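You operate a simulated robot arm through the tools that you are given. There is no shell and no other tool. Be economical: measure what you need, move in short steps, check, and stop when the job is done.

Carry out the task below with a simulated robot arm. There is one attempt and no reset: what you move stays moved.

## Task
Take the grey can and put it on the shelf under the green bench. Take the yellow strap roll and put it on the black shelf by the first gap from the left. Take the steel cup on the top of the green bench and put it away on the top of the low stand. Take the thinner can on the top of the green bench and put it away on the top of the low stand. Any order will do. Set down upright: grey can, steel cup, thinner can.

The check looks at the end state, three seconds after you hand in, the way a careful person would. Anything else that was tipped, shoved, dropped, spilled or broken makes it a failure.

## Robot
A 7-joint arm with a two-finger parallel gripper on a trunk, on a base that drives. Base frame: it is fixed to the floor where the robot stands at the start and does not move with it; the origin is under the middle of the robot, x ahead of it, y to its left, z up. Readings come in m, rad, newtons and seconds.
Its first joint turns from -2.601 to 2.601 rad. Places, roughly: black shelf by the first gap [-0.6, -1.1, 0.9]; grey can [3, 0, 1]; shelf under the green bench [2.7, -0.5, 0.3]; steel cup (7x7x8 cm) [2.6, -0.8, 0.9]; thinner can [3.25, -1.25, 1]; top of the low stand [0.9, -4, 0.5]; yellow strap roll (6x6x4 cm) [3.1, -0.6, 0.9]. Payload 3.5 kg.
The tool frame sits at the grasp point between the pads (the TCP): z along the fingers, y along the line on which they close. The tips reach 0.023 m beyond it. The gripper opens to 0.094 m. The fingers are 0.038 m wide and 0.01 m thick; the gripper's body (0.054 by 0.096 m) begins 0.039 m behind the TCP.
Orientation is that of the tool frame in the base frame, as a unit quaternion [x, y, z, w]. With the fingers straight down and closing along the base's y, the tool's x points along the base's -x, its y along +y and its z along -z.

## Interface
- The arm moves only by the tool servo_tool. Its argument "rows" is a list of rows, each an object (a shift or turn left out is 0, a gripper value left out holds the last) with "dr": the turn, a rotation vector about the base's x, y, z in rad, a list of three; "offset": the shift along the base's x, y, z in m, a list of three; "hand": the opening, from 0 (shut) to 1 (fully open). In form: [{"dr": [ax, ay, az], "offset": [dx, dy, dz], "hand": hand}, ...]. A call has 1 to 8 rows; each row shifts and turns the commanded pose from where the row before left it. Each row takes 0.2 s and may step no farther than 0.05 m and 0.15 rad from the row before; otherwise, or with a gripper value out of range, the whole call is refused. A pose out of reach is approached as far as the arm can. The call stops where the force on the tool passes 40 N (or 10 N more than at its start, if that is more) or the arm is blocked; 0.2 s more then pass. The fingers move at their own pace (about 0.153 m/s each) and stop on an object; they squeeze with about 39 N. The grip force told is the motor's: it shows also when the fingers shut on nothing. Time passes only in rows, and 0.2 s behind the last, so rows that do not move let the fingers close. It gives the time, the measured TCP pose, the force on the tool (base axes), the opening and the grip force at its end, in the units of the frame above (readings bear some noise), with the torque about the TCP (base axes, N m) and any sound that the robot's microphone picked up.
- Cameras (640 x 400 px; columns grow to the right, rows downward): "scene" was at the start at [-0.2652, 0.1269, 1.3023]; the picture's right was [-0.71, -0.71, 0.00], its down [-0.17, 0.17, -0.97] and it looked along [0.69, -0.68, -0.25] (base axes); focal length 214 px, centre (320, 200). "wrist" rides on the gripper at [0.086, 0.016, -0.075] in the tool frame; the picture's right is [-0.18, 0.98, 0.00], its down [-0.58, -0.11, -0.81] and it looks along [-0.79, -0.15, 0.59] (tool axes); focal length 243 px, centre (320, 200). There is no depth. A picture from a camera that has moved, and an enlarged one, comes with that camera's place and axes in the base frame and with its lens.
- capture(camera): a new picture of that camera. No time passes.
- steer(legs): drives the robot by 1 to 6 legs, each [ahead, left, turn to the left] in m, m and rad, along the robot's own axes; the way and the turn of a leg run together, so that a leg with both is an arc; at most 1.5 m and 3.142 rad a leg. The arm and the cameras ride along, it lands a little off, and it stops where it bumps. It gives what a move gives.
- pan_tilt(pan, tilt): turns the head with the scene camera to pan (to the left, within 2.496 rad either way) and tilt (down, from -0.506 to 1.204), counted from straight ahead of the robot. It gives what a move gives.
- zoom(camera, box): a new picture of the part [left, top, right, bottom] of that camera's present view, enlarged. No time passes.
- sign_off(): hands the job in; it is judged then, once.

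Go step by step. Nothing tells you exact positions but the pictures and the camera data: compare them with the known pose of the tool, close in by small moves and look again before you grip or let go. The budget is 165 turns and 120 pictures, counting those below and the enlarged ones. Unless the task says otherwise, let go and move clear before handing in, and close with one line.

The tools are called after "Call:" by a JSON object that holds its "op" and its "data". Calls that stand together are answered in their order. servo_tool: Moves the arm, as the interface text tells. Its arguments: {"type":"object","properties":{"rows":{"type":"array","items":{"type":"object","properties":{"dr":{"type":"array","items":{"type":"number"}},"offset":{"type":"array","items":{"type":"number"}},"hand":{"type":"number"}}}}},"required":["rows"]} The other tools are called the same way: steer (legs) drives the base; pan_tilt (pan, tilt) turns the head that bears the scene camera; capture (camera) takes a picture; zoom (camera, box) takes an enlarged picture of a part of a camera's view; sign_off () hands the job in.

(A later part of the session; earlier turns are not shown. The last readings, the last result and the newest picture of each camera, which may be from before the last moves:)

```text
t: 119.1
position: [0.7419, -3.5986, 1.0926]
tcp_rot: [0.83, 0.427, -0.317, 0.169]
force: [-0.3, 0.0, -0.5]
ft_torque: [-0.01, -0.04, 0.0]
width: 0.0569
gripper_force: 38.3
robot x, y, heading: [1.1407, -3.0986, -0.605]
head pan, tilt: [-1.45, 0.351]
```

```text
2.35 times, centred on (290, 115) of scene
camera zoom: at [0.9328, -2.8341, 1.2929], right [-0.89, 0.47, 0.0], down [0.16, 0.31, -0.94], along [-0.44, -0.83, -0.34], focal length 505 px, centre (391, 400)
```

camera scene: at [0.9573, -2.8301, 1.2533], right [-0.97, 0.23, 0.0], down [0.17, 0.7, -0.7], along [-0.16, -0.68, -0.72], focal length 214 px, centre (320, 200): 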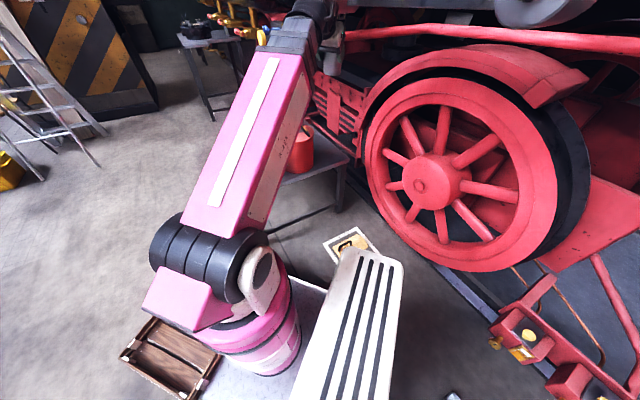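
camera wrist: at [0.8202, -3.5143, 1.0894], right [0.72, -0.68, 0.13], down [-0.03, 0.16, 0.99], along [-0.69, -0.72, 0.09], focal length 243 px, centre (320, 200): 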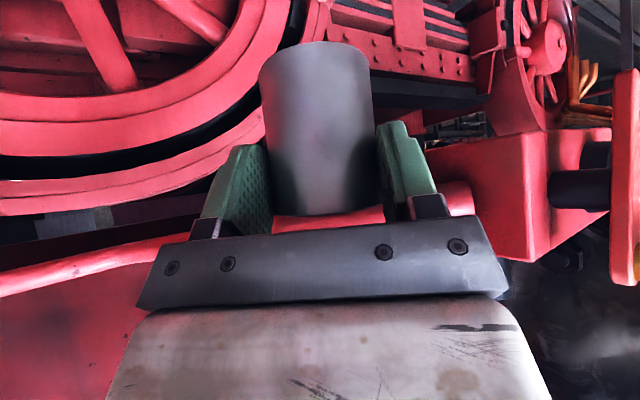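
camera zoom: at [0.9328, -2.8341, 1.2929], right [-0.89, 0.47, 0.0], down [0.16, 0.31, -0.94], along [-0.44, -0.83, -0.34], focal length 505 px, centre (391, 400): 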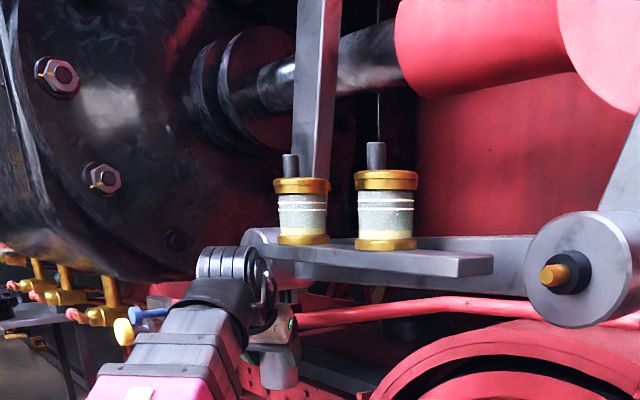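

The wrist's top touched the locomotive's bracket above; the oilers there still stand. I back off, lower the arm well below it, and come in low.

Call:
{"op": "steer", "data": {"legs": [[0.12, 0.12, 0]]}}

Call:
{"op": "servo_tool", "data": {"rows": [{"offset": [0, 0, -0.02]}, {"offset": [0, 0, -0.04]}, {"offset": [-0.008, -0.008, -0.04]}, {"offset": [-0.008, -0.008, -0.04]}, {"offset": [-0.008, -0.008, -0.04]}, {"offset": [-0.008, -0.008, -0.04]}, {"offset": [-0.008, -0.008, -0.04]}, {"offset": [-0.008, -0.008, -0.04]}]}}

Call:
{"op": "pan_tilt", "data": {"pan": -1.3, "tilt": 0.6}}

Call:
{"op": "capture", "data": {"camera": "scene"}}

```text
t: 120.5
position: [0.9076, -3.5674, 1.0932]
tcp_rot: [0.83, 0.426, -0.317, 0.17]
force: [-0.4, 0.3, -0.6]
ft_torque: [0.0, -0.01, 0.03]
width: 0.0567
gripper_force: 38.5
robot x, y, heading: [1.3082, -3.0669, -0.606]
head pan, tilt: [-1.45, 0.351]
```

```text
t: 122.3
position: [0.8595, -3.6163, 0.7918]
tcp_rot: [0.83, 0.427, -0.317, 0.169]
force: [-0.8, 0.1, -0.9]
ft_torque: [0.0, 0.0, 0.02]
width: 0.0565
gripper_force: 39.3
robot x, y, heading: [1.3095, -3.0686, -0.602]
head pan, tilt: [-1.45, 0.351]
```

```text
t: 123.1
position: [0.859, -3.6164, 0.7927]
tcp_rot: [0.83, 0.426, -0.318, 0.168]
force: [0.2, 0.3, -0.9]
ft_torque: [0.02, -0.02, -0.01]
width: 0.0565
gripper_force: 39.1
robot x, y, heading: [1.3082, -3.0685, -0.605]
head pan, tilt: [-1.3, 0.6]
```

```text
48 pictures are left
camera scene: at [1.1138, -2.8047, 1.2701], right [-0.94, 0.33, 0.0], down [0.19, 0.53, -0.83], along [-0.27, -0.78, -0.56], focal length 214 px, centre (320, 200)
```

scene: 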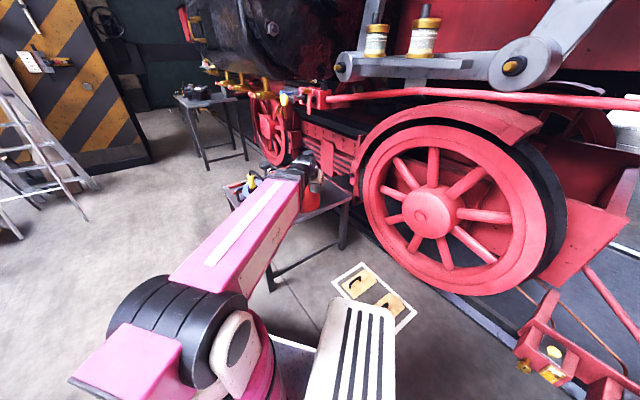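

Now I drive in low, then turn the tool toward the stand.

Call:
{"op": "steer", "data": {"legs": [[-0.1, -0.08, 0]]}}

Call:
{"op": "servo_tool", "data": {"rows": [{"offset": [0, 0, -0.02], "dr": [0, 0, 0.05]}, {"offset": [-0.01, -0.01, -0.04], "dr": [0, 0, 0.08]}, {"offset": [-0.015, -0.015, -0.04], "dr": [0, 0, 0.08]}, {"offset": [-0.015, -0.015, -0.03], "dr": [0, 0, 0.07]}, {"offset": [0, 0, 0]}]}}

Call:
{"op": "capture", "data": {"camera": "wrist"}}

Call:
{"op": "zoom", "data": {"camera": "scene", "box": [200, 120, 400, 260]}}

```text
t: 124.4
position: [0.7297, -3.624, 0.7935]
tcp_rot: [0.831, 0.425, -0.317, 0.169]
force: [-0.4, -0.8, -2.2]
ft_torque: [0.04, -0.02, -0.01]
width: 0.0567
gripper_force: 38.7
robot x, y, heading: [1.1787, -3.0759, -0.613]
head pan, tilt: [-1.3, 0.6]
```

```text
t: 125.6
position: [0.6897, -3.6627, 0.6623]
tcp_rot: [0.763, 0.538, -0.29, 0.212]
force: [1.0, -0.8, -0.3]
ft_torque: [0.04, -0.02, -0.02]
width: 0.0565
gripper_force: 38.8
robot x, y, heading: [1.1785, -3.0778, -0.607]
head pan, tilt: [-1.3, 0.6]
```

```text
47 pictures are left
camera wrist: at [0.7417, -3.5616, 0.6599], right [0.88, -0.46, 0.13], down [-0.08, 0.14, 0.99], along [-0.47, -0.88, 0.09], focal length 243 px, centre (320, 200)
```

wrist: 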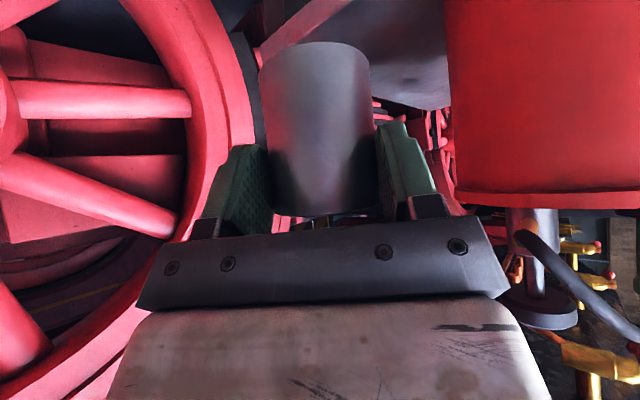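

```text
2.86 times, centred on (300, 190) of scene
camera zoom: at [0.9862, -2.8129, 1.2701], right [-0.94, 0.33, 0.0], down [0.19, 0.53, -0.83], along [-0.27, -0.78, -0.56], focal length 613 px, centre (377, 229)
```

zoom: 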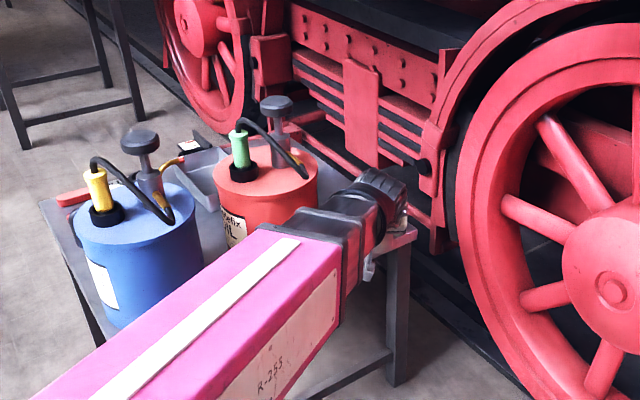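

I zoom on the wrist view to see the free stand surface ahead.

Call:
{"op": "zoom", "data": {"camera": "wrist", "box": [220, 0, 470, 160]}}

```text
2.50 times, centred on (345, 80) of wrist
camera zoom: at [0.7417, -3.5616, 0.6599], right [0.88, -0.46, 0.13], down [-0.08, 0.14, 0.99], along [-0.47, -0.88, 0.09], focal length 606 px, centre (258, 500)
```

zoom: 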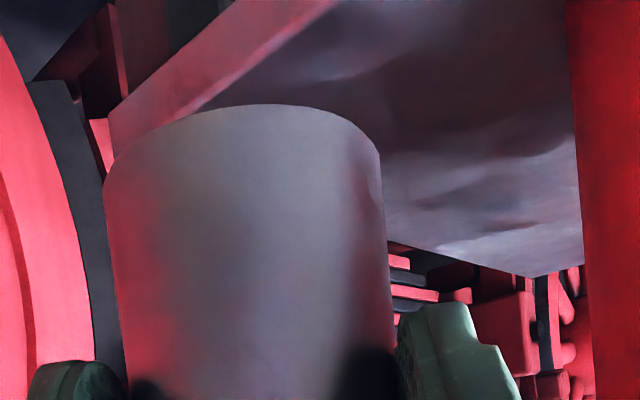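

Now it is clear: front-right corner at about (0.51,-3.87), red can centre about (0.86,-3.91), and a free area between. I aim the cup at (0.668,-4.017), moving in horizontally above the stand.

Call:
{"op": "servo_tool", "data": {"rows": [{"offset": [-0.001, -0.02, 0]}, {"offset": [-0.002, -0.04, 0]}, {"offset": [-0.002, -0.045, 0]}, {"offset": [-0.002, -0.045, 0]}, {"offset": [-0.002, -0.045, 0]}, {"offset": [-0.002, -0.045, 0]}, {"offset": [-0.002, -0.045, 0]}, {"offset": [-0.002, -0.045, 0]}]}}

Call:
{"op": "capture", "data": {"camera": "wrist"}}

Call:
{"op": "zoom", "data": {"camera": "scene", "box": [200, 100, 400, 240]}}

```text
t: 127.4
position: [0.6743, -3.994, 0.6635]
tcp_rot: [0.764, 0.536, -0.291, 0.211]
force: [-0.6, 0.3, -0.3]
ft_torque: [0.01, 0.0, -0.02]
width: 0.0564
gripper_force: 39.0
robot x, y, heading: [1.1791, -3.0773, -0.611]
head pan, tilt: [-1.3, 0.6]
```

```text
44 pictures are left
camera wrist: at [0.7268, -3.8913, 0.6605], right [0.88, -0.46, 0.13], down [-0.08, 0.14, 0.99], along [-0.47, -0.88, 0.09], focal length 243 px, centre (320, 200)
```

wrist: 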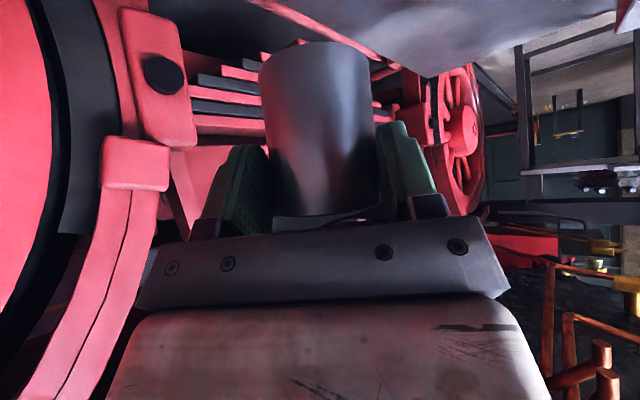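

```text
2.86 times, centred on (300, 170) of scene
camera zoom: at [0.9862, -2.8128, 1.2701], right [-0.94, 0.33, 0.0], down [0.19, 0.53, -0.83], along [-0.27, -0.78, -0.56], focal length 613 px, centre (377, 286)
```

zoom: 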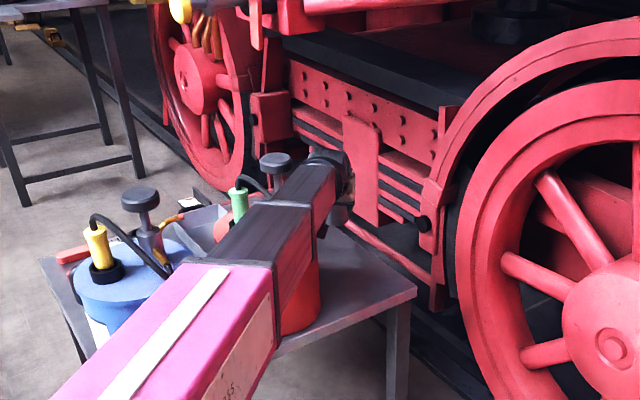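

The cup is above the free area, but lowering could bring the forearm near the red can's top. I turn the tool about the cup so that the wrist swings away from the red can.

Call:
{"op": "servo_tool", "data": {"rows": [{"offset": [-0.002, 0, 0], "dr": [0, 0, 0.06]}, {"offset": [-0.003, 0, 0], "dr": [0, 0, 0.12]}, {"offset": [-0.003, 0, 0], "dr": [0, 0, 0.12]}, {"offset": [-0.003, 0, 0], "dr": [0, 0, 0.12]}, {"offset": [-0.002, 0, 0], "dr": [0, 0, 0.12]}, {"offset": [0, 0, -0.03], "dr": [0, 0, 0.06]}, {"offset": [0, 0, -0.03]}]}}

Call:
{"op": "zoom", "data": {"camera": "scene", "box": [200, 100, 400, 240]}}

```text
t: 129.0
position: [0.6613, -3.9924, 0.6024]
tcp_rot: [0.57, 0.739, -0.215, 0.288]
force: [0.3, -0.4, -1.2]
ft_torque: [0.01, -0.02, 0.0]
width: 0.0566
gripper_force: 39.3
robot x, y, heading: [1.1809, -3.0808, -0.611]
head pan, tilt: [-1.3, 0.6]
```

```text
2.86 times, centred on (300, 170) of scene
camera zoom: at [0.9862, -2.8129, 1.2701], right [-0.94, 0.33, 0.0], down [0.19, 0.53, -0.82], along [-0.27, -0.78, -0.57], focal length 613 px, centre (377, 286)
```

zoom: 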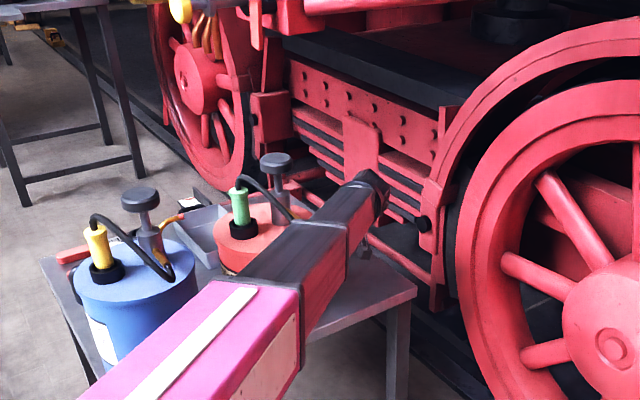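

The forearm moved clear. I lower gradually toward contact.

Call:
{"op": "servo_tool", "data": {"rows": [{"offset": [0, 0, -0.015]}, {"offset": [0, 0, -0.015]}, {"offset": [0, 0, -0.01]}, {"offset": [0, 0, -0.005]}, {"offset": [0, 0, -0.003]}, {"offset": [0, 0, -0.003]}, {"offset": [0, 0, 0]}]}}

Call:
{"op": "capture", "data": {"camera": "wrist"}}

Call:
{"op": "zoom", "data": {"camera": "scene", "box": [240, 130, 360, 210]}}

```text
t: 130.6
position: [0.6622, -3.9941, 0.5536]
tcp_rot: [0.57, 0.739, -0.215, 0.288]
force: [4.5, 4.1, 29.8]
ft_torque: [-0.58, -0.04, 0.12]
width: 0.0559
gripper_force: 38.5
robot x, y, heading: [1.1816, -3.0762, -0.61]
head pan, tilt: [-1.3, 0.6]
```

```text
41 pictures are left
camera wrist: at [0.6475, -3.8794, 0.5506], right [0.98, 0.12, 0.13], down [-0.14, 0.08, 0.99], along [0.11, -0.99, 0.09], focal length 243 px, centre (320, 200)
```

wrist: 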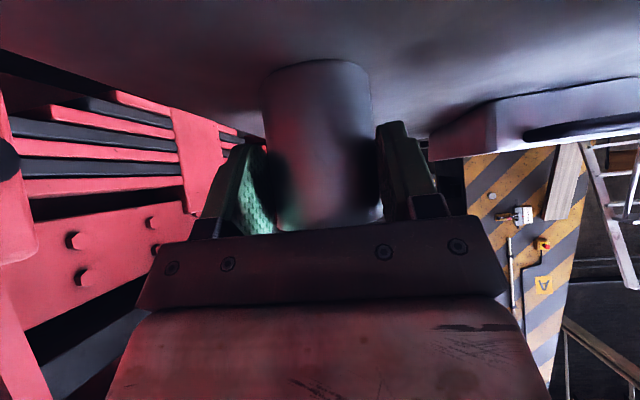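

```text
5.00 times, centred on (300, 170) of scene
camera zoom: at [0.9868, -2.8119, 1.27], right [-0.94, 0.33, 0.0], down [0.19, 0.53, -0.83], along [-0.27, -0.78, -0.56], focal length 1072 px, centre (420, 350)
```

zoom: 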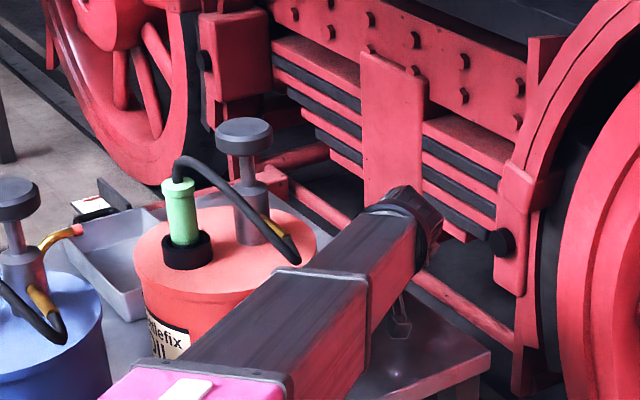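

Contact with the stand. I ease off and release, then back out along the tool axis.

Call:
{"op": "servo_tool", "data": {"rows": [{"offset": [0, 0, 0.0015]}, {"hand": 0.7}, {"hand": 0.85}, {"hand": 1.0}, {"hand": 1.0}]}}

Call:
{"op": "servo_tool", "data": {"rows": [{"offset": [-0.002, 0.008, 0.008]}, {"offset": [-0.004, 0.015, 0.015]}, {"offset": [-0.006, 0.022, 0.022]}, {"offset": [-0.007, 0.026, 0.025]}, {"offset": [-0.008, 0.03, 0.02]}, {"offset": [-0.01, 0.035, 0.01]}, {"offset": [-0.01, 0.035, 0.01]}]}}

Call:
{"op": "capture", "data": {"camera": "wrist"}}

```text
t: 131.8
position: [0.6616, -3.9942, 0.5543]
tcp_rot: [0.57, 0.739, -0.215, 0.287]
force: [-0.2, 0.1, 0.5]
ft_torque: [0.0, -0.01, -0.01]
width: 0.0939
gripper_force: 0.1
robot x, y, heading: [1.1779, -3.0739, -0.606]
head pan, tilt: [-1.3, 0.6]
```

```text
t: 133.4
position: [0.6165, -3.8221, 0.6598]
tcp_rot: [0.57, 0.739, -0.215, 0.287]
force: [-0.3, 0.5, -0.3]
ft_torque: [0.01, -0.02, 0.01]
width: 0.094
gripper_force: 0.1
robot x, y, heading: [1.1794, -3.0764, -0.608]
head pan, tilt: [-1.3, 0.6]
```

```text
39 pictures are left
camera wrist: at [0.6018, -3.7073, 0.6573], right [0.98, 0.12, 0.13], down [-0.14, 0.07, 0.99], along [0.11, -0.99, 0.09], focal length 243 px, centre (320, 200)
```

wrist: 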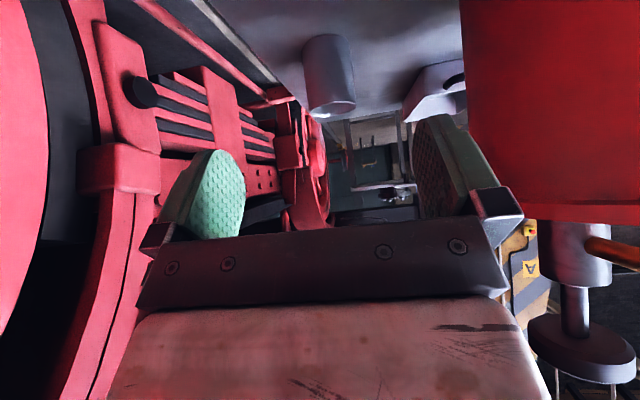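

The cup stands upright on the stand. I pull the arm back toward the robot, drive off a little, then raise and re-aim the tool.

Call:
{"op": "servo_tool", "data": {"rows": [{"offset": [0.01, 0.02, 0.0], "dr": [0, 0, -0.08]}, {"offset": [0.02, 0.04, 0.0], "dr": [0, 0, -0.12]}, {"offset": [0.02, 0.04, 0.0], "dr": [0, 0, -0.12]}, {"offset": [0.02, 0.04, 0.0], "dr": [0, 0, -0.12]}, {"offset": [0.02, 0.04, 0.0], "dr": [0, 0, -0.12]}, {"offset": [0.02, 0.04, 0.0], "dr": [0, 0, -0.12]}, {"offset": [0.0, 0.0, 0.0], "dr": [0, 0, -0.1]}, {"offset": [0.0, 0.0, 0.0], "dr": [0, 0, -0.1]}]}}

Call:
{"op": "steer", "data": {"legs": [[0.15, 0.4, 0]]}}

Call:
{"op": "servo_tool", "data": {"rows": [{"offset": [0, 0, 0.03]}, {"offset": [0, 0, 0.045]}, {"offset": [0, 0, 0.045]}, {"offset": [0, 0, 0.045]}, {"offset": [0, 0, 0.045]}, {"offset": [0, 0, 0.045]}, {"offset": [0, 0, 0.045]}, {"offset": [0, 0, 0.045]}]}}

Call:
{"op": "servo_tool", "data": {"rows": [{"offset": [0, 0, 0.045]}, {"offset": [0, 0, 0.045]}, {"offset": [0, 0, 0]}]}}

```text
t: 135.2
position: [0.7248, -3.6024, 0.6636]
tcp_rot: [0.831, 0.424, -0.317, 0.168]
force: [0.2, -1.0, -0.5]
ft_torque: [-0.02, 0.0, -0.01]
width: 0.094
gripper_force: 0.1
robot x, y, heading: [1.1819, -3.0802, -0.609]
head pan, tilt: [-1.3, 0.6]
```

```text
t: 137.8
position: [1.0774, -3.3617, 0.663]
tcp_rot: [0.829, 0.428, -0.316, 0.17]
force: [0.0, 0.2, 0.0]
ft_torque: [0.02, 0.02, -0.02]
width: 0.094
gripper_force: 0.0
robot x, y, heading: [1.5235, -2.8321, -0.602]
head pan, tilt: [-1.3, 0.6]
```

```text
t: 139.6
position: [1.0745, -3.3614, 1.0088]
tcp_rot: [0.829, 0.429, -0.316, 0.17]
force: [0.0, 0.3, 0.5]
ft_torque: [0.03, -0.02, 0.01]
width: 0.0939
gripper_force: 0.0
robot x, y, heading: [1.5259, -2.8295, -0.602]
head pan, tilt: [-1.3, 0.6]
```

```text
t: 140.4
position: [1.0771, -3.362, 1.1008]
tcp_rot: [0.829, 0.429, -0.316, 0.17]
force: [-0.1, -0.2, -0.2]
ft_torque: [0.0, 0.01, -0.02]
width: 0.094
gripper_force: 0.0
robot x, y, heading: [1.5284, -2.8348, -0.598]
head pan, tilt: [-1.3, 0.6]
```

I move clear of the locomotive, turn round, and return to the bench's right half.

Call:
{"op": "steer", "data": {"legs": [[-0.2, 0.45, 0], [0, 0, 1.23], [0, 0, 1.22]]}}

Call:
{"op": "steer", "data": {"legs": [[0.96, 0, 0], [0, -0.55, 0]]}}

Call:
{"op": "pan_tilt", "data": {"pan": -1.75, "tilt": 0.6}}

Call:
{"op": "capture", "data": {"camera": "scene"}}

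```text
t: 149.4
position: [2.3065, -2.2415, 1.1013]
tcp_rot: [-0.107, 0.927, 0.047, 0.356]
force: [-0.3, 0.4, -0.8]
ft_torque: [0.01, -0.01, 0.02]
width: 0.0939
gripper_force: 0.0
robot x, y, heading: [1.6137, -2.3413, 1.816]
head pan, tilt: [-1.3, 0.6]
```

```text
t: 157.1
position: [2.6045, -1.1861, 1.1008]
tcp_rot: [-0.104, 0.927, 0.046, 0.357]
force: [0.2, 0.4, -0.4]
ft_torque: [-0.01, 0.03, 0.03]
width: 0.0941
gripper_force: 0.0
robot x, y, heading: [1.9155, -1.2804, 1.812]
head pan, tilt: [-1.3, 0.6]
```

```text
t: 158.0
position: [2.6043, -1.1856, 1.1008]
tcp_rot: [-0.104, 0.927, 0.046, 0.356]
force: [0.8, -0.5, -0.2]
ft_torque: [-0.03, 0.01, 0.02]
width: 0.094
gripper_force: 0.1
robot x, y, heading: [1.916, -1.2794, 1.808]
head pan, tilt: [-1.751, 0.6]
```

```text
38 pictures are left
camera scene: at [1.8962, -1.6354, 1.2701], right [0.06, -1.0, 0.0], down [-0.56, -0.03, -0.83], along [0.82, 0.05, -0.56], focal length 214 px, centre (320, 200)
```

scene: 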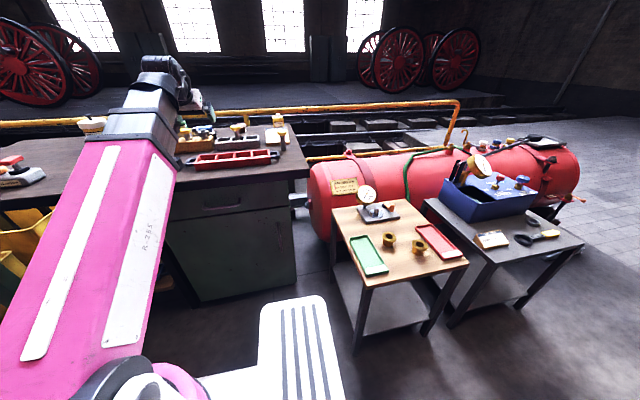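

I see the thinner can at the bench's right rear. I zoom in with both cameras.

Call:
{"op": "zoom", "data": {"camera": "scene", "box": [180, 95, 320, 185]}}

Call:
{"op": "capture", "data": {"camera": "wrist"}}

```text
4.44 times, centred on (250, 140) of scene
camera zoom: at [1.8962, -1.6354, 1.2701], right [0.06, -1.0, 0.0], down [-0.56, -0.03, -0.83], along [0.82, 0.05, -0.56], focal length 953 px, centre (631, 467)
```

zoom: 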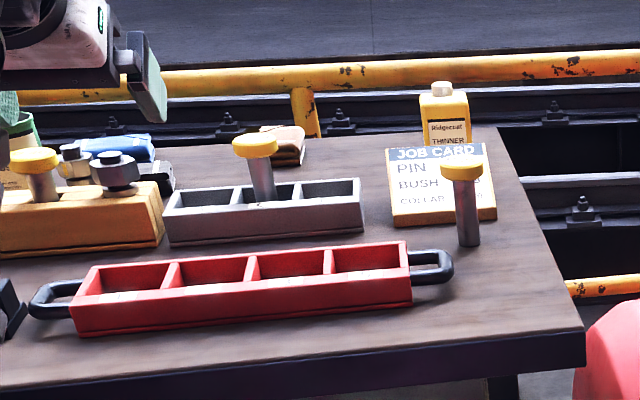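

```text
36 pictures are left
camera wrist: at [2.4888, -1.1957, 1.098], right [-0.09, 0.99, 0.13], down [-0.08, -0.14, 0.99], along [0.99, 0.08, 0.09], focal length 243 px, centre (320, 200)
```

wrist: 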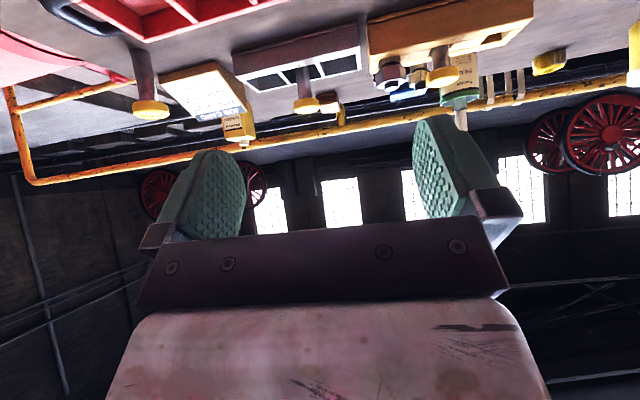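

The thinner can centre is about (3.10,-1.33), top ≈0.985, behind a job-card wedge. I slide closer and move to a pre-grasp point.

Call:
{"op": "steer", "data": {"legs": [[0, -0.15, 0]]}}

Call:
{"op": "servo_tool", "data": {"rows": [{"offset": [0.015, -0.015, 0.01], "dr": [0, 0, 0.01]}, {"offset": [0.03, -0.028, 0.005], "dr": [0, 0, 0.01]}, {"offset": [0.03, -0.028, 0], "dr": [0, 0, 0.01]}, {"offset": [0.03, -0.028, 0], "dr": [0, 0, 0.01]}, {"offset": [0.03, -0.028, 0]}, {"offset": [0.03, -0.028, -0.01]}, {"offset": [0.03, -0.028, -0.01]}]}}

Call:
{"op": "capture", "data": {"camera": "wrist"}}

```text
t: 159.4
position: [2.7494, -1.151, 1.1003]
tcp_rot: [-0.103, 0.927, 0.044, 0.357]
force: [-0.1, 0.4, -1.0]
ft_torque: [-0.02, 0.02, -0.02]
width: 0.0941
gripper_force: 0.1
robot x, y, heading: [2.062, -1.2424, 1.808]
head pan, tilt: [-1.751, 0.6]
```

```text
t: 161.0
position: [2.9465, -1.3357, 1.094]
tcp_rot: [-0.122, 0.925, 0.053, 0.356]
force: [-0.1, -0.1, -0.2]
ft_torque: [0.03, 0.0, -0.05]
width: 0.0938
gripper_force: 0.1
robot x, y, heading: [2.064, -1.2392, 1.812]
head pan, tilt: [-1.751, 0.6]
```

```text
35 pictures are left
camera wrist: at [2.8313, -1.3489, 1.0919], right [-0.13, 0.98, 0.13], down [-0.07, -0.14, 0.99], along [0.99, 0.11, 0.09], focal length 243 px, centre (320, 200)
```

wrist: 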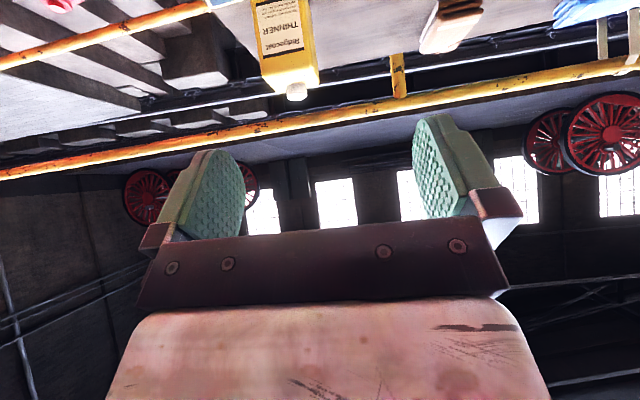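

Call:
{"op": "zoom", "data": {"camera": "wrist", "box": [200, 0, 360, 110]}}

```text
3.64 times, centred on (280, 55) of wrist
camera zoom: at [2.8313, -1.3489, 1.0919], right [-0.13, 0.98, 0.13], down [-0.07, -0.14, 0.99], along [0.99, 0.11, 0.09], focal length 882 px, centre (466, 727)
```

zoom: 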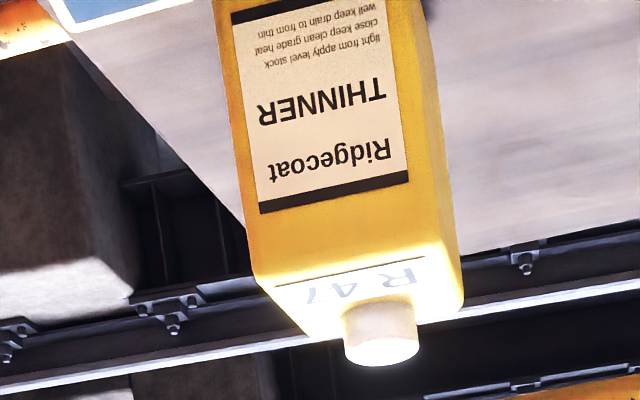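

The can is aligned with the tool (yaw ≈0.26), centre about (3.117,-1.329). I go to the point 12 cm short on the approach line and check.

Call:
{"op": "servo_tool", "data": {"rows": [{"offset": [0.014, -0.003, -0.008], "dr": [0, 0, -0.02]}, {"offset": [0.028, -0.006, -0.015]}, {"offset": [0.028, -0.006, -0.016]}, {"offset": [0.012, -0.0025, -0.008]}, {"offset": [0, 0, 0]}]}}

Call:
{"op": "capture", "data": {"camera": "wrist"}}

```text
t: 162.2
position: [3.0275, -1.3514, 1.0474]
tcp_rot: [-0.112, 0.927, 0.049, 0.356]
force: [-0.7, -0.3, -0.1]
ft_torque: [-0.01, 0.02, 0.03]
width: 0.0938
gripper_force: 0.0
robot x, y, heading: [2.0631, -1.2427, 1.811]
head pan, tilt: [-1.751, 0.6]
```

```text
33 pictures are left
camera wrist: at [2.912, -1.3637, 1.044], right [-0.11, 0.99, 0.13], down [-0.08, -0.14, 0.99], along [0.99, 0.09, 0.09], focal length 243 px, centre (320, 200)
```

wrist: 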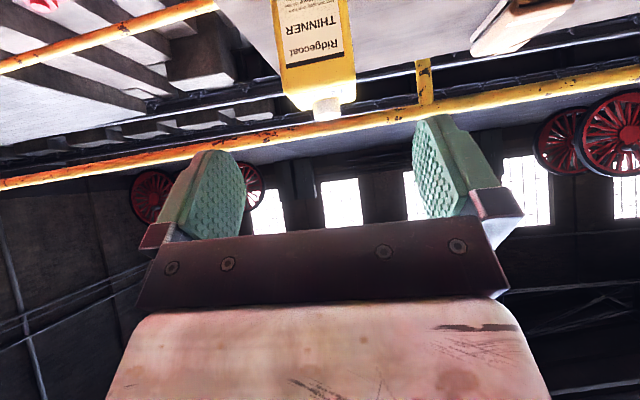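

Centred. I advance along the tool axis.

Call:
{"op": "servo_tool", "data": {"rows": [{"offset": [0.01, 0.0025, -0.011]}, {"offset": [0.019, 0.005, -0.021]}, {"offset": [0.02, 0.005, -0.022]}, {"offset": [0.02, 0.005, -0.022]}, {"offset": [0.01, 0.0025, -0.01]}, {"offset": [0, 0, 0]}]}}

Call:
{"op": "capture", "data": {"camera": "wrist"}}

Call:
{"op": "zoom", "data": {"camera": "scene", "box": [180, 85, 320, 165]}}

```text
t: 163.6
position: [3.1057, -1.3309, 0.9617]
tcp_rot: [-0.111, 0.927, 0.048, 0.356]
force: [0.5, -0.5, 0.6]
ft_torque: [-0.01, -0.02, 0.02]
width: 0.094
gripper_force: 0.1
robot x, y, heading: [2.0603, -1.2419, 1.81]
head pan, tilt: [-1.751, 0.6]
```

```text
32 pictures are left
camera wrist: at [2.9911, -1.3437, 0.9593], right [-0.11, 0.99, 0.13], down [-0.08, -0.14, 0.99], along [0.99, 0.09, 0.09], focal length 243 px, centre (320, 200)
```

wrist: 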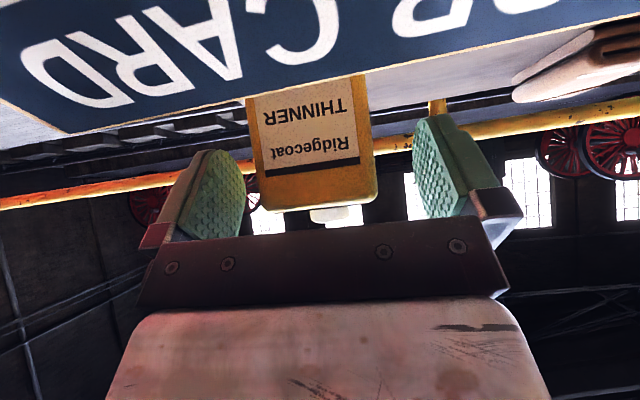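

```text
4.57 times, centred on (250, 125) of scene
camera zoom: at [2.0411, -1.6003, 1.2701], right [0.06, -1.0, 0.0], down [-0.56, -0.03, -0.83], along [0.82, 0.05, -0.56], focal length 980 px, centre (640, 543)
```

zoom: 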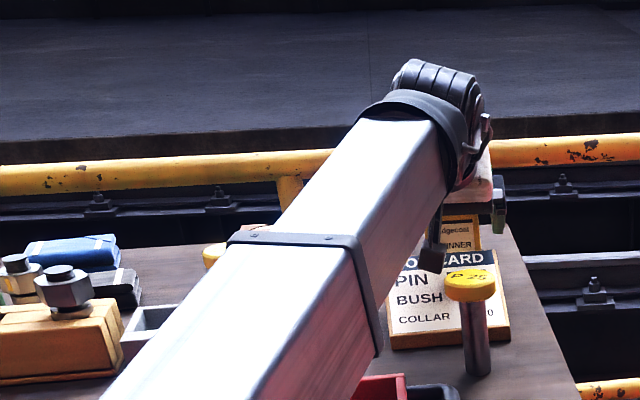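

The can's near face is right at the TCP, so I need about 2 cm more, moved horizontally to keep the camera clear of the card. Then close.

Call:
{"op": "servo_tool", "data": {"rows": [{"offset": [0.009, 0.0023, 0.001]}, {"offset": [0.009, 0.0023, 0.001]}, {"offset": [0, 0, 0]}]}}

Call:
{"op": "servo_tool", "data": {"rows": [{"hand": 0.8}, {"hand": 0.65}, {"hand": 0}, {"hand": 0}, {"hand": 0}]}}

Call:
{"op": "capture", "data": {"camera": "wrist"}}

```text
t: 164.4
position: [3.1247, -1.3268, 0.9635]
tcp_rot: [-0.112, 0.926, 0.049, 0.356]
force: [0.1, -0.4, -0.4]
ft_torque: [0.0, 0.0, -0.02]
width: 0.0941
gripper_force: 0.1
robot x, y, heading: [2.0603, -1.2401, 1.807]
head pan, tilt: [-1.751, 0.6]
```

```text
t: 165.6
position: [3.1247, -1.3273, 0.9652]
tcp_rot: [-0.112, 0.926, 0.048, 0.356]
force: [0.2, -2.5, 1.2]
ft_torque: [-0.24, -0.07, -0.03]
width: 0.0597
gripper_force: 38.9
robot x, y, heading: [2.0591, -1.249, 1.812]
head pan, tilt: [-1.751, 0.6]
```

```text
30 pictures are left
camera wrist: at [3.0083, -1.339, 0.9618], right [-0.11, 0.99, 0.13], down [-0.08, -0.14, 0.99], along [0.99, 0.09, 0.09], focal length 243 px, centre (320, 200)
```

wrist: 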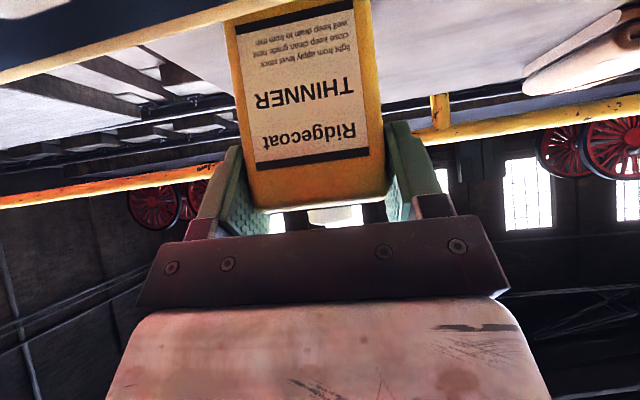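

Gripped. I lift straight up and retract.

Call:
{"op": "servo_tool", "data": {"rows": [{"offset": [0, 0, 0.01]}, {"offset": [0, 0, 0.025]}, {"offset": [0, 0, 0.035]}, {"offset": [0, 0, 0.035]}, {"offset": [-0.01, 0.004, 0.03]}, {"offset": [-0.03, 0.012, 0.01]}, {"offset": [-0.035, 0.015, 0]}, {"offset": [-0.04, 0.018, 0]}]}}

Call:
{"op": "servo_tool", "data": {"rows": [{"offset": [-0.04, 0.018, 0]}, {"offset": [-0.04, 0.018, 0]}, {"offset": [-0.04, 0.018, 0]}, {"offset": [-0.04, 0.018, 0]}, {"offset": [-0.04, 0.018, 0]}, {"offset": [-0.04, 0.018, 0]}, {"offset": [-0.02, 0.01, 0]}, {"offset": [0, 0, 0]}]}}

Call:
{"op": "zoom", "data": {"camera": "scene", "box": [140, 80, 320, 190]}}

```text
t: 167.4
position: [3.0059, -1.2769, 1.1094]
tcp_rot: [-0.112, 0.927, 0.048, 0.355]
force: [0.5, 0.6, -3.0]
ft_torque: [-0.05, 0.06, -0.02]
width: 0.0597
gripper_force: 39.2
robot x, y, heading: [2.0574, -1.2427, 1.809]
head pan, tilt: [-1.751, 0.6]
```

```text
t: 169.2
position: [2.749, -1.1595, 1.1114]
tcp_rot: [-0.112, 0.926, 0.048, 0.357]
force: [0.1, -0.9, -2.6]
ft_torque: [-0.01, 0.02, 0.01]
width: 0.0599
gripper_force: 39.0
robot x, y, heading: [2.0626, -1.2485, 1.807]
head pan, tilt: [-1.751, 0.6]
```

```text
3.56 times, centred on (230, 135) of scene
camera zoom: at [2.0411, -1.6003, 1.2701], right [0.06, -1.0, 0.0], down [-0.56, -0.03, -0.82], along [0.82, 0.05, -0.57], focal length 763 px, centre (640, 431)
```

zoom: 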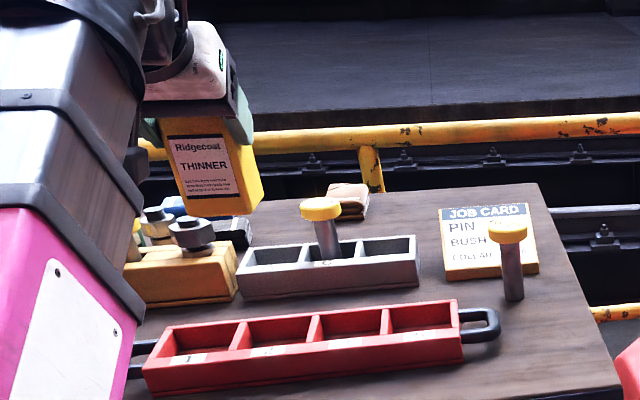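

The can is held and the bench undisturbed. I drive back to the stand, stopping short of it to lower the arm.

Call:
{"op": "steer", "data": {"legs": [[0, 0.55, 0], [0, 0, -1.21], [0, 0, -1.21], [0.42, -0.6, 0], [0.41, -0.59, 0]]}}

Call:
{"op": "servo_tool", "data": {"rows": [{"offset": [0, 0, -0.025]}, {"offset": [0, 0, -0.045]}, {"offset": [0, 0, -0.045]}, {"offset": [0, 0, -0.045]}, {"offset": [0, 0, -0.045]}, {"offset": [0, 0, -0.045]}, {"offset": [0, 0, -0.045]}, {"offset": [0, 0, -0.045]}]}}

Call:
{"op": "servo_tool", "data": {"rows": [{"offset": [0, 0, -0.03]}, {"offset": [0, 0, -0.02]}, {"offset": [0, 0, 0]}]}}

```text
t: 185.4
position: [1.1343, -3.3479, 1.1109]
tcp_rot: [0.819, 0.447, -0.312, 0.177]
force: [0.3, -0.6, -2.0]
ft_torque: [0.05, -0.01, -0.03]
width: 0.0598
gripper_force: 38.7
robot x, y, heading: [1.5759, -2.8131, -0.578]
head pan, tilt: [-1.751, 0.6]
```

```text
t: 187.2
position: [1.1301, -3.348, 0.7698]
tcp_rot: [0.819, 0.447, -0.313, 0.177]
force: [-0.9, -1.0, -3.3]
ft_torque: [0.07, -0.01, 0.01]
width: 0.06
gripper_force: 38.8
robot x, y, heading: [1.573, -2.8122, -0.578]
head pan, tilt: [-1.751, 0.6]
```

```text
t: 188.0
position: [1.1317, -3.3481, 0.7193]
tcp_rot: [0.819, 0.447, -0.313, 0.177]
force: [0.4, 0.3, -2.7]
ft_torque: [0.05, -0.05, 0.02]
width: 0.0599
gripper_force: 39.3
robot x, y, heading: [1.5753, -2.8146, -0.581]
head pan, tilt: [-1.751, 0.6]
```

Now in low; I drive in and swing the tool to face the stand.

Call:
{"op": "steer", "data": {"legs": [[-0.185, -0.435, 0]]}}

Call:
{"op": "servo_tool", "data": {"rows": [{"offset": [-0.008, -0.005, 0], "dr": [0, 0, 0.06]}, {"offset": [-0.012, -0.01, 0], "dr": [0, 0, 0.12]}, {"offset": [-0.012, -0.01, 0], "dr": [0, 0, 0.12]}, {"offset": [-0.012, -0.01, 0], "dr": [0, 0, 0.12]}, {"offset": [-0.012, -0.01, 0], "dr": [0, 0, 0.12]}, {"offset": [-0.012, -0.01, 0], "dr": [0, 0, 0.12]}, {"offset": [-0.008, -0.01, 0], "dr": [0, 0, 0.12]}, {"offset": [0, 0, 0]}]}}

Call:
{"op": "pan_tilt", "data": {"pan": -1.3, "tilt": 0.6}}

Call:
{"op": "capture", "data": {"camera": "wrist"}}

Call:
{"op": "zoom", "data": {"camera": "scene", "box": [200, 100, 400, 240]}}

```text
t: 190.8
position: [0.7438, -3.6112, 0.7208]
tcp_rot: [0.818, 0.449, -0.312, 0.177]
force: [1.4, 0.1, -2.4]
ft_torque: [0.07, -0.02, 0.01]
width: 0.0601
gripper_force: 39.1
robot x, y, heading: [1.1819, -3.0793, -0.567]
head pan, tilt: [-1.751, 0.6]
```

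```text
t: 192.6
position: [0.6678, -3.677, 0.7196]
tcp_rot: [0.585, 0.727, -0.22, 0.284]
force: [0.1, -0.4, -2.2]
ft_torque: [0.03, 0.01, -0.04]
width: 0.0597
gripper_force: 39.1
robot x, y, heading: [1.1863, -3.0716, -0.569]
head pan, tilt: [-1.751, 0.6]
```

```text
t: 193.5
position: [0.6685, -3.676, 0.7197]
tcp_rot: [0.586, 0.726, -0.221, 0.283]
force: [0.4, 0.6, -3.1]
ft_torque: [0.03, -0.01, 0.0]
width: 0.06
gripper_force: 38.9
robot x, y, heading: [1.1839, -3.0719, -0.571]
head pan, tilt: [-1.3, 0.6]
```

```text
28 pictures are left
camera wrist: at [0.658, -3.5617, 0.717], right [0.99, 0.08, 0.13], down [-0.14, 0.08, 0.99], along [0.07, -0.99, 0.09], focal length 243 px, centre (320, 200)
```

wrist: 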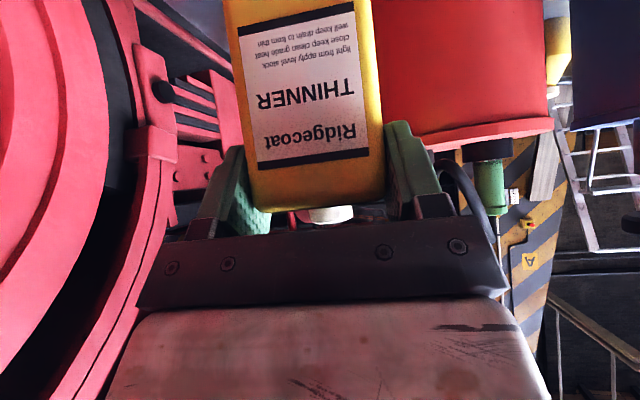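

```text
2.86 times, centred on (300, 170) of scene
camera zoom: at [0.9818, -2.8191, 1.2701], right [-0.96, 0.29, 0.0], down [0.17, 0.54, -0.83], along [-0.24, -0.79, -0.57], focal length 613 px, centre (377, 286)
```

zoom: 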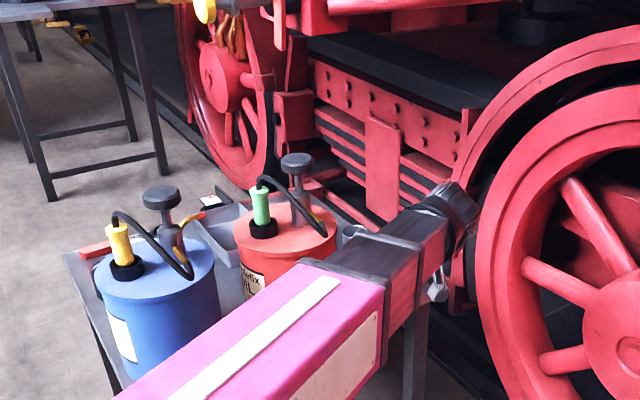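

I move over the target spot in front of the cup.

Call:
{"op": "servo_tool", "data": {"rows": [{"offset": [-0.003, -0.025, 0]}, {"offset": [-0.005, -0.045, -0.005]}, {"offset": [-0.005, -0.045, -0.005]}, {"offset": [-0.005, -0.045, -0.01]}, {"offset": [-0.004, -0.04, -0.01]}, {"offset": [-0.002, -0.025, -0.01]}, {"offset": [0, 0, 0]}]}}

Call:
{"op": "capture", "data": {"camera": "wrist"}}

Call:
{"op": "zoom", "data": {"camera": "scene", "box": [260, 130, 380, 230]}}

```text
t: 195.1
position: [0.6437, -3.9003, 0.6798]
tcp_rot: [0.584, 0.727, -0.221, 0.284]
force: [-0.4, 0.8, -3.6]
ft_torque: [0.05, 0.02, -0.03]
width: 0.0598
gripper_force: 38.5
robot x, y, heading: [1.1832, -3.0766, -0.57]
head pan, tilt: [-1.3, 0.6]
```

```text
26 pictures are left
camera wrist: at [0.6338, -3.7853, 0.6773], right [0.99, 0.08, 0.13], down [-0.14, 0.08, 0.99], along [0.07, -0.99, 0.09], focal length 243 px, centre (320, 200)
```

wrist: 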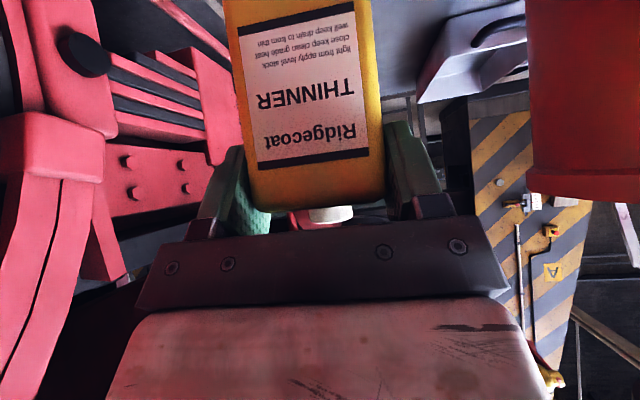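

```text
4.00 times, centred on (320, 180) of scene
camera zoom: at [0.9819, -2.8191, 1.2701], right [-0.96, 0.29, 0.0], down [0.17, 0.54, -0.82], along [-0.24, -0.79, -0.57], focal length 858 px, centre (320, 280)
```

zoom: 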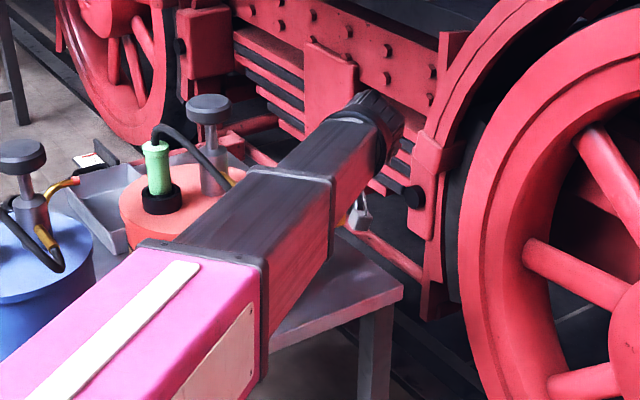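

Position is good (about 10 cm behind the front edge). I back it 1.5 cm toward the front for more gap to the cup, then lower.

Call:
{"op": "servo_tool", "data": {"rows": [{"offset": [-0.002, 0.015, -0.01]}, {"offset": [0, 0, -0.025]}, {"offset": [0, 0, -0.025]}, {"offset": [0, 0, -0.015]}, {"offset": [0, 0, -0.008]}, {"offset": [0, 0, 0]}]}}

Call:
{"op": "servo_tool", "data": {"rows": [{"offset": [0, 0, -0.004]}, {"offset": [0, 0, -0.003]}, {"offset": [0, 0, -0.003]}, {"offset": [0, 0, 0]}]}}

```text
t: 196.5
position: [0.6413, -3.8875, 0.5971]
tcp_rot: [0.585, 0.727, -0.221, 0.283]
force: [0.8, -0.2, -3.3]
ft_torque: [0.05, 0.03, -0.04]
width: 0.0599
gripper_force: 38.7
robot x, y, heading: [1.1817, -3.0791, -0.567]
head pan, tilt: [-1.3, 0.6]
```

```text
t: 197.5
position: [0.6419, -3.8859, 0.5871]
tcp_rot: [0.585, 0.727, -0.221, 0.283]
force: [0.6, -0.7, -3.9]
ft_torque: [0.03, 0.01, -0.02]
width: 0.0599
gripper_force: 39.2
robot x, y, heading: [1.1833, -3.0723, -0.573]
head pan, tilt: [-1.3, 0.6]
```

Call:
{"op": "servo_tool", "data": {"rows": [{"offset": [0, 0, -0.003]}, {"offset": [0, 0, -0.003]}, {"offset": [0, 0, 0]}]}}

Call:
{"op": "servo_tool", "data": {"rows": [{"offset": [0, 0, -0.002]}, {"offset": [0, 0, -0.002]}, {"offset": [0, 0, 0]}]}}

Call:
{"op": "capture", "data": {"camera": "wrist"}}

```text
t: 198.3
position: [0.6414, -3.8855, 0.5842]
tcp_rot: [0.586, 0.725, -0.224, 0.284]
force: [2.2, 6.2, 33.9]
ft_torque: [-0.22, 0.8, -0.29]
width: 0.0595
gripper_force: 39.3
robot x, y, heading: [1.1834, -3.0754, -0.57]
head pan, tilt: [-1.3, 0.6]
```

```text
t: 199.1
position: [0.6427, -3.8857, 0.5783]
tcp_rot: [0.585, 0.727, -0.222, 0.283]
force: [-0.8, 0.5, 33.6]
ft_torque: [-0.53, 1.08, -0.05]
width: 0.0598
gripper_force: 38.7
robot x, y, heading: [1.1834, -3.0752, -0.565]
head pan, tilt: [-1.3, 0.6]
```

```text
24 pictures are left
camera wrist: at [0.6325, -3.7719, 0.5749], right [0.99, 0.08, 0.13], down [-0.14, 0.08, 0.99], along [0.07, -0.99, 0.09], focal length 243 px, centre (320, 200)
```

wrist: 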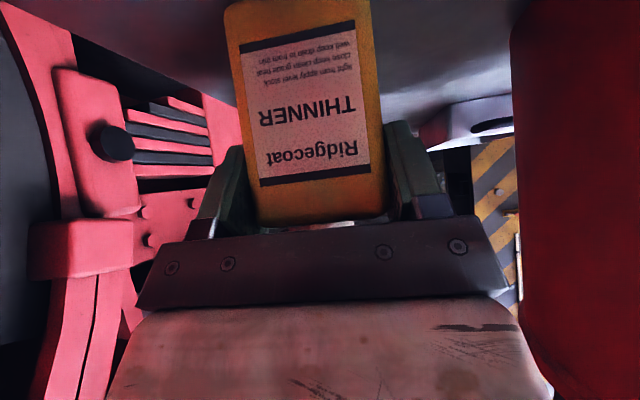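

In firm contact. I release and back out.

Call:
{"op": "servo_tool", "data": {"rows": [{"offset": [0, 0, 0.001]}, {"hand": 0.75}, {"hand": 1.0}, {"hand": 1.0}]}}

Call:
{"op": "servo_tool", "data": {"rows": [{"offset": [-0.001, 0.008, 0.008]}, {"offset": [-0.002, 0.015, 0.015]}, {"offset": [-0.003, 0.022, 0.022]}, {"offset": [-0.003, 0.026, 0.025]}, {"offset": [-0.003, 0.03, 0.02]}, {"offset": [-0.002, 0.035, 0.01]}, {"offset": [0, 0.035, 0.0]}]}}

Call:
{"op": "capture", "data": {"camera": "wrist"}}

```text
t: 200.1
position: [0.6415, -3.886, 0.5786]
tcp_rot: [0.586, 0.727, -0.22, 0.283]
force: [-0.5, 0.1, 0.3]
ft_torque: [0.01, 0.01, 0.0]
width: 0.0938
gripper_force: 0.0
robot x, y, heading: [1.1854, -3.0777, -0.567]
head pan, tilt: [-1.3, 0.6]
```

```text
t: 201.7
position: [0.6274, -3.7155, 0.6788]
tcp_rot: [0.585, 0.727, -0.221, 0.284]
force: [-0.3, 0.9, -0.3]
ft_torque: [0.01, -0.03, 0.0]
width: 0.0941
gripper_force: 0.0
robot x, y, heading: [1.1852, -3.0732, -0.57]
head pan, tilt: [-1.3, 0.6]
```

```text
23 pictures are left
camera wrist: at [0.617, -3.601, 0.676], right [0.99, 0.08, 0.13], down [-0.14, 0.08, 0.99], along [0.07, -0.99, 0.09], focal length 243 px, centre (320, 200)
```

wrist: 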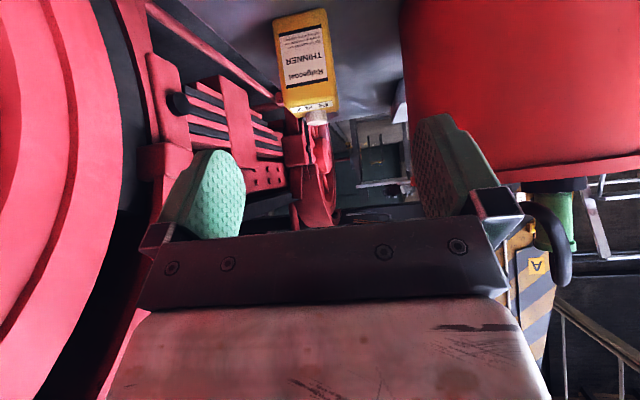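

The thinner can stands upright. I withdraw the arm, drive clear, raise it and return to the bench for the strap roll.

Call:
{"op": "servo_tool", "data": {"rows": [{"offset": [0.01, 0.01, 0.0], "dr": [0, 0, -0.08]}, {"offset": [0.02, 0.02, 0.0], "dr": [0, 0, -0.12]}, {"offset": [0.02, 0.02, 0.0], "dr": [0, 0, -0.12]}, {"offset": [0.02, 0.02, 0.0], "dr": [0, 0, -0.12]}, {"offset": [0.02, 0.02, 0.0], "dr": [0, 0, -0.12]}, {"offset": [0.02, 0.02, 0.0], "dr": [0, 0, -0.12]}, {"offset": [0.0, 0.0, 0.0], "dr": [0, 0, -0.1]}, {"offset": [0.0, 0.0, 0.0], "dr": [0, 0, -0.05]}]}}

Call:
{"op": "steer", "data": {"legs": [[0.15, 0.4, 0]]}}

Call:
{"op": "servo_tool", "data": {"rows": [{"offset": [0, 0, 0.03]}, {"offset": [0, 0, 0.045]}, {"offset": [0, 0, 0.045]}, {"offset": [0, 0, 0.045]}, {"offset": [0, 0, 0.045]}, {"offset": [0, 0, 0.045]}, {"offset": [0, 0, 0.045]}, {"offset": [0, 0, 0.045]}]}}

Call:
{"op": "servo_tool", "data": {"rows": [{"offset": [0, 0, 0.045]}, {"offset": [0, 0, 0.03]}, {"offset": [0, 0, 0]}]}}

Call:
{"op": "capture", "data": {"camera": "scene"}}

Call:
{"op": "steer", "data": {"legs": [[-0.2, 0.45, 0], [0, 0, 1.21], [0, 0, 1.21]]}}

```text
t: 203.5
position: [0.7381, -3.6038, 0.6785]
tcp_rot: [0.829, 0.428, -0.317, 0.17]
force: [0.0, 0.4, -0.6]
ft_torque: [0.02, -0.01, 0.03]
width: 0.094
gripper_force: 0.1
robot x, y, heading: [1.1874, -3.0782, -0.572]
head pan, tilt: [-1.3, 0.6]
```

```text
t: 206.1
position: [1.0847, -3.3474, 0.6788]
tcp_rot: [0.828, 0.43, -0.317, 0.171]
force: [-0.3, -0.7, -0.2]
ft_torque: [-0.02, -0.01, -0.01]
width: 0.094
gripper_force: 0.1
robot x, y, heading: [1.525, -2.8112, -0.563]
head pan, tilt: [-1.3, 0.6]
```

```text
t: 207.9
position: [1.0832, -3.3485, 1.0243]
tcp_rot: [0.828, 0.431, -0.315, 0.17]
force: [-0.1, -0.3, 0.0]
ft_torque: [0.02, -0.02, 0.01]
width: 0.0941
gripper_force: 0.0
robot x, y, heading: [1.5292, -2.8156, -0.566]
head pan, tilt: [-1.3, 0.6]
```

```text
t: 208.7
position: [1.0856, -3.3463, 1.0991]
tcp_rot: [0.828, 0.432, -0.315, 0.171]
force: [0.7, -0.4, 0.0]
ft_torque: [0.0, -0.02, 0.0]
width: 0.0939
gripper_force: 0.1
robot x, y, heading: [1.5293, -2.8158, -0.563]
head pan, tilt: [-1.3, 0.6]
```

```text
22 pictures are left
camera scene: at [1.3228, -2.5599, 1.2701], right [-0.96, 0.29, 0.0], down [0.16, 0.54, -0.83], along [-0.24, -0.79, -0.56], focal length 214 px, centre (320, 200)
```

scene: 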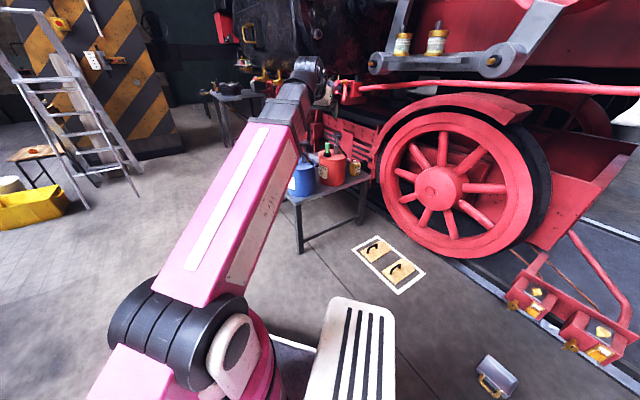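

```text
t: 217.7
position: [2.2786, -2.2116, 1.0984]
tcp_rot: [-0.117, 0.926, 0.051, 0.356]
force: [0.4, 0.2, -0.2]
ft_torque: [0.03, 0.01, 0.01]
width: 0.0939
gripper_force: 0.1
robot x, y, heading: [1.5916, -2.3269, 1.874]
head pan, tilt: [-1.3, 0.6]
```

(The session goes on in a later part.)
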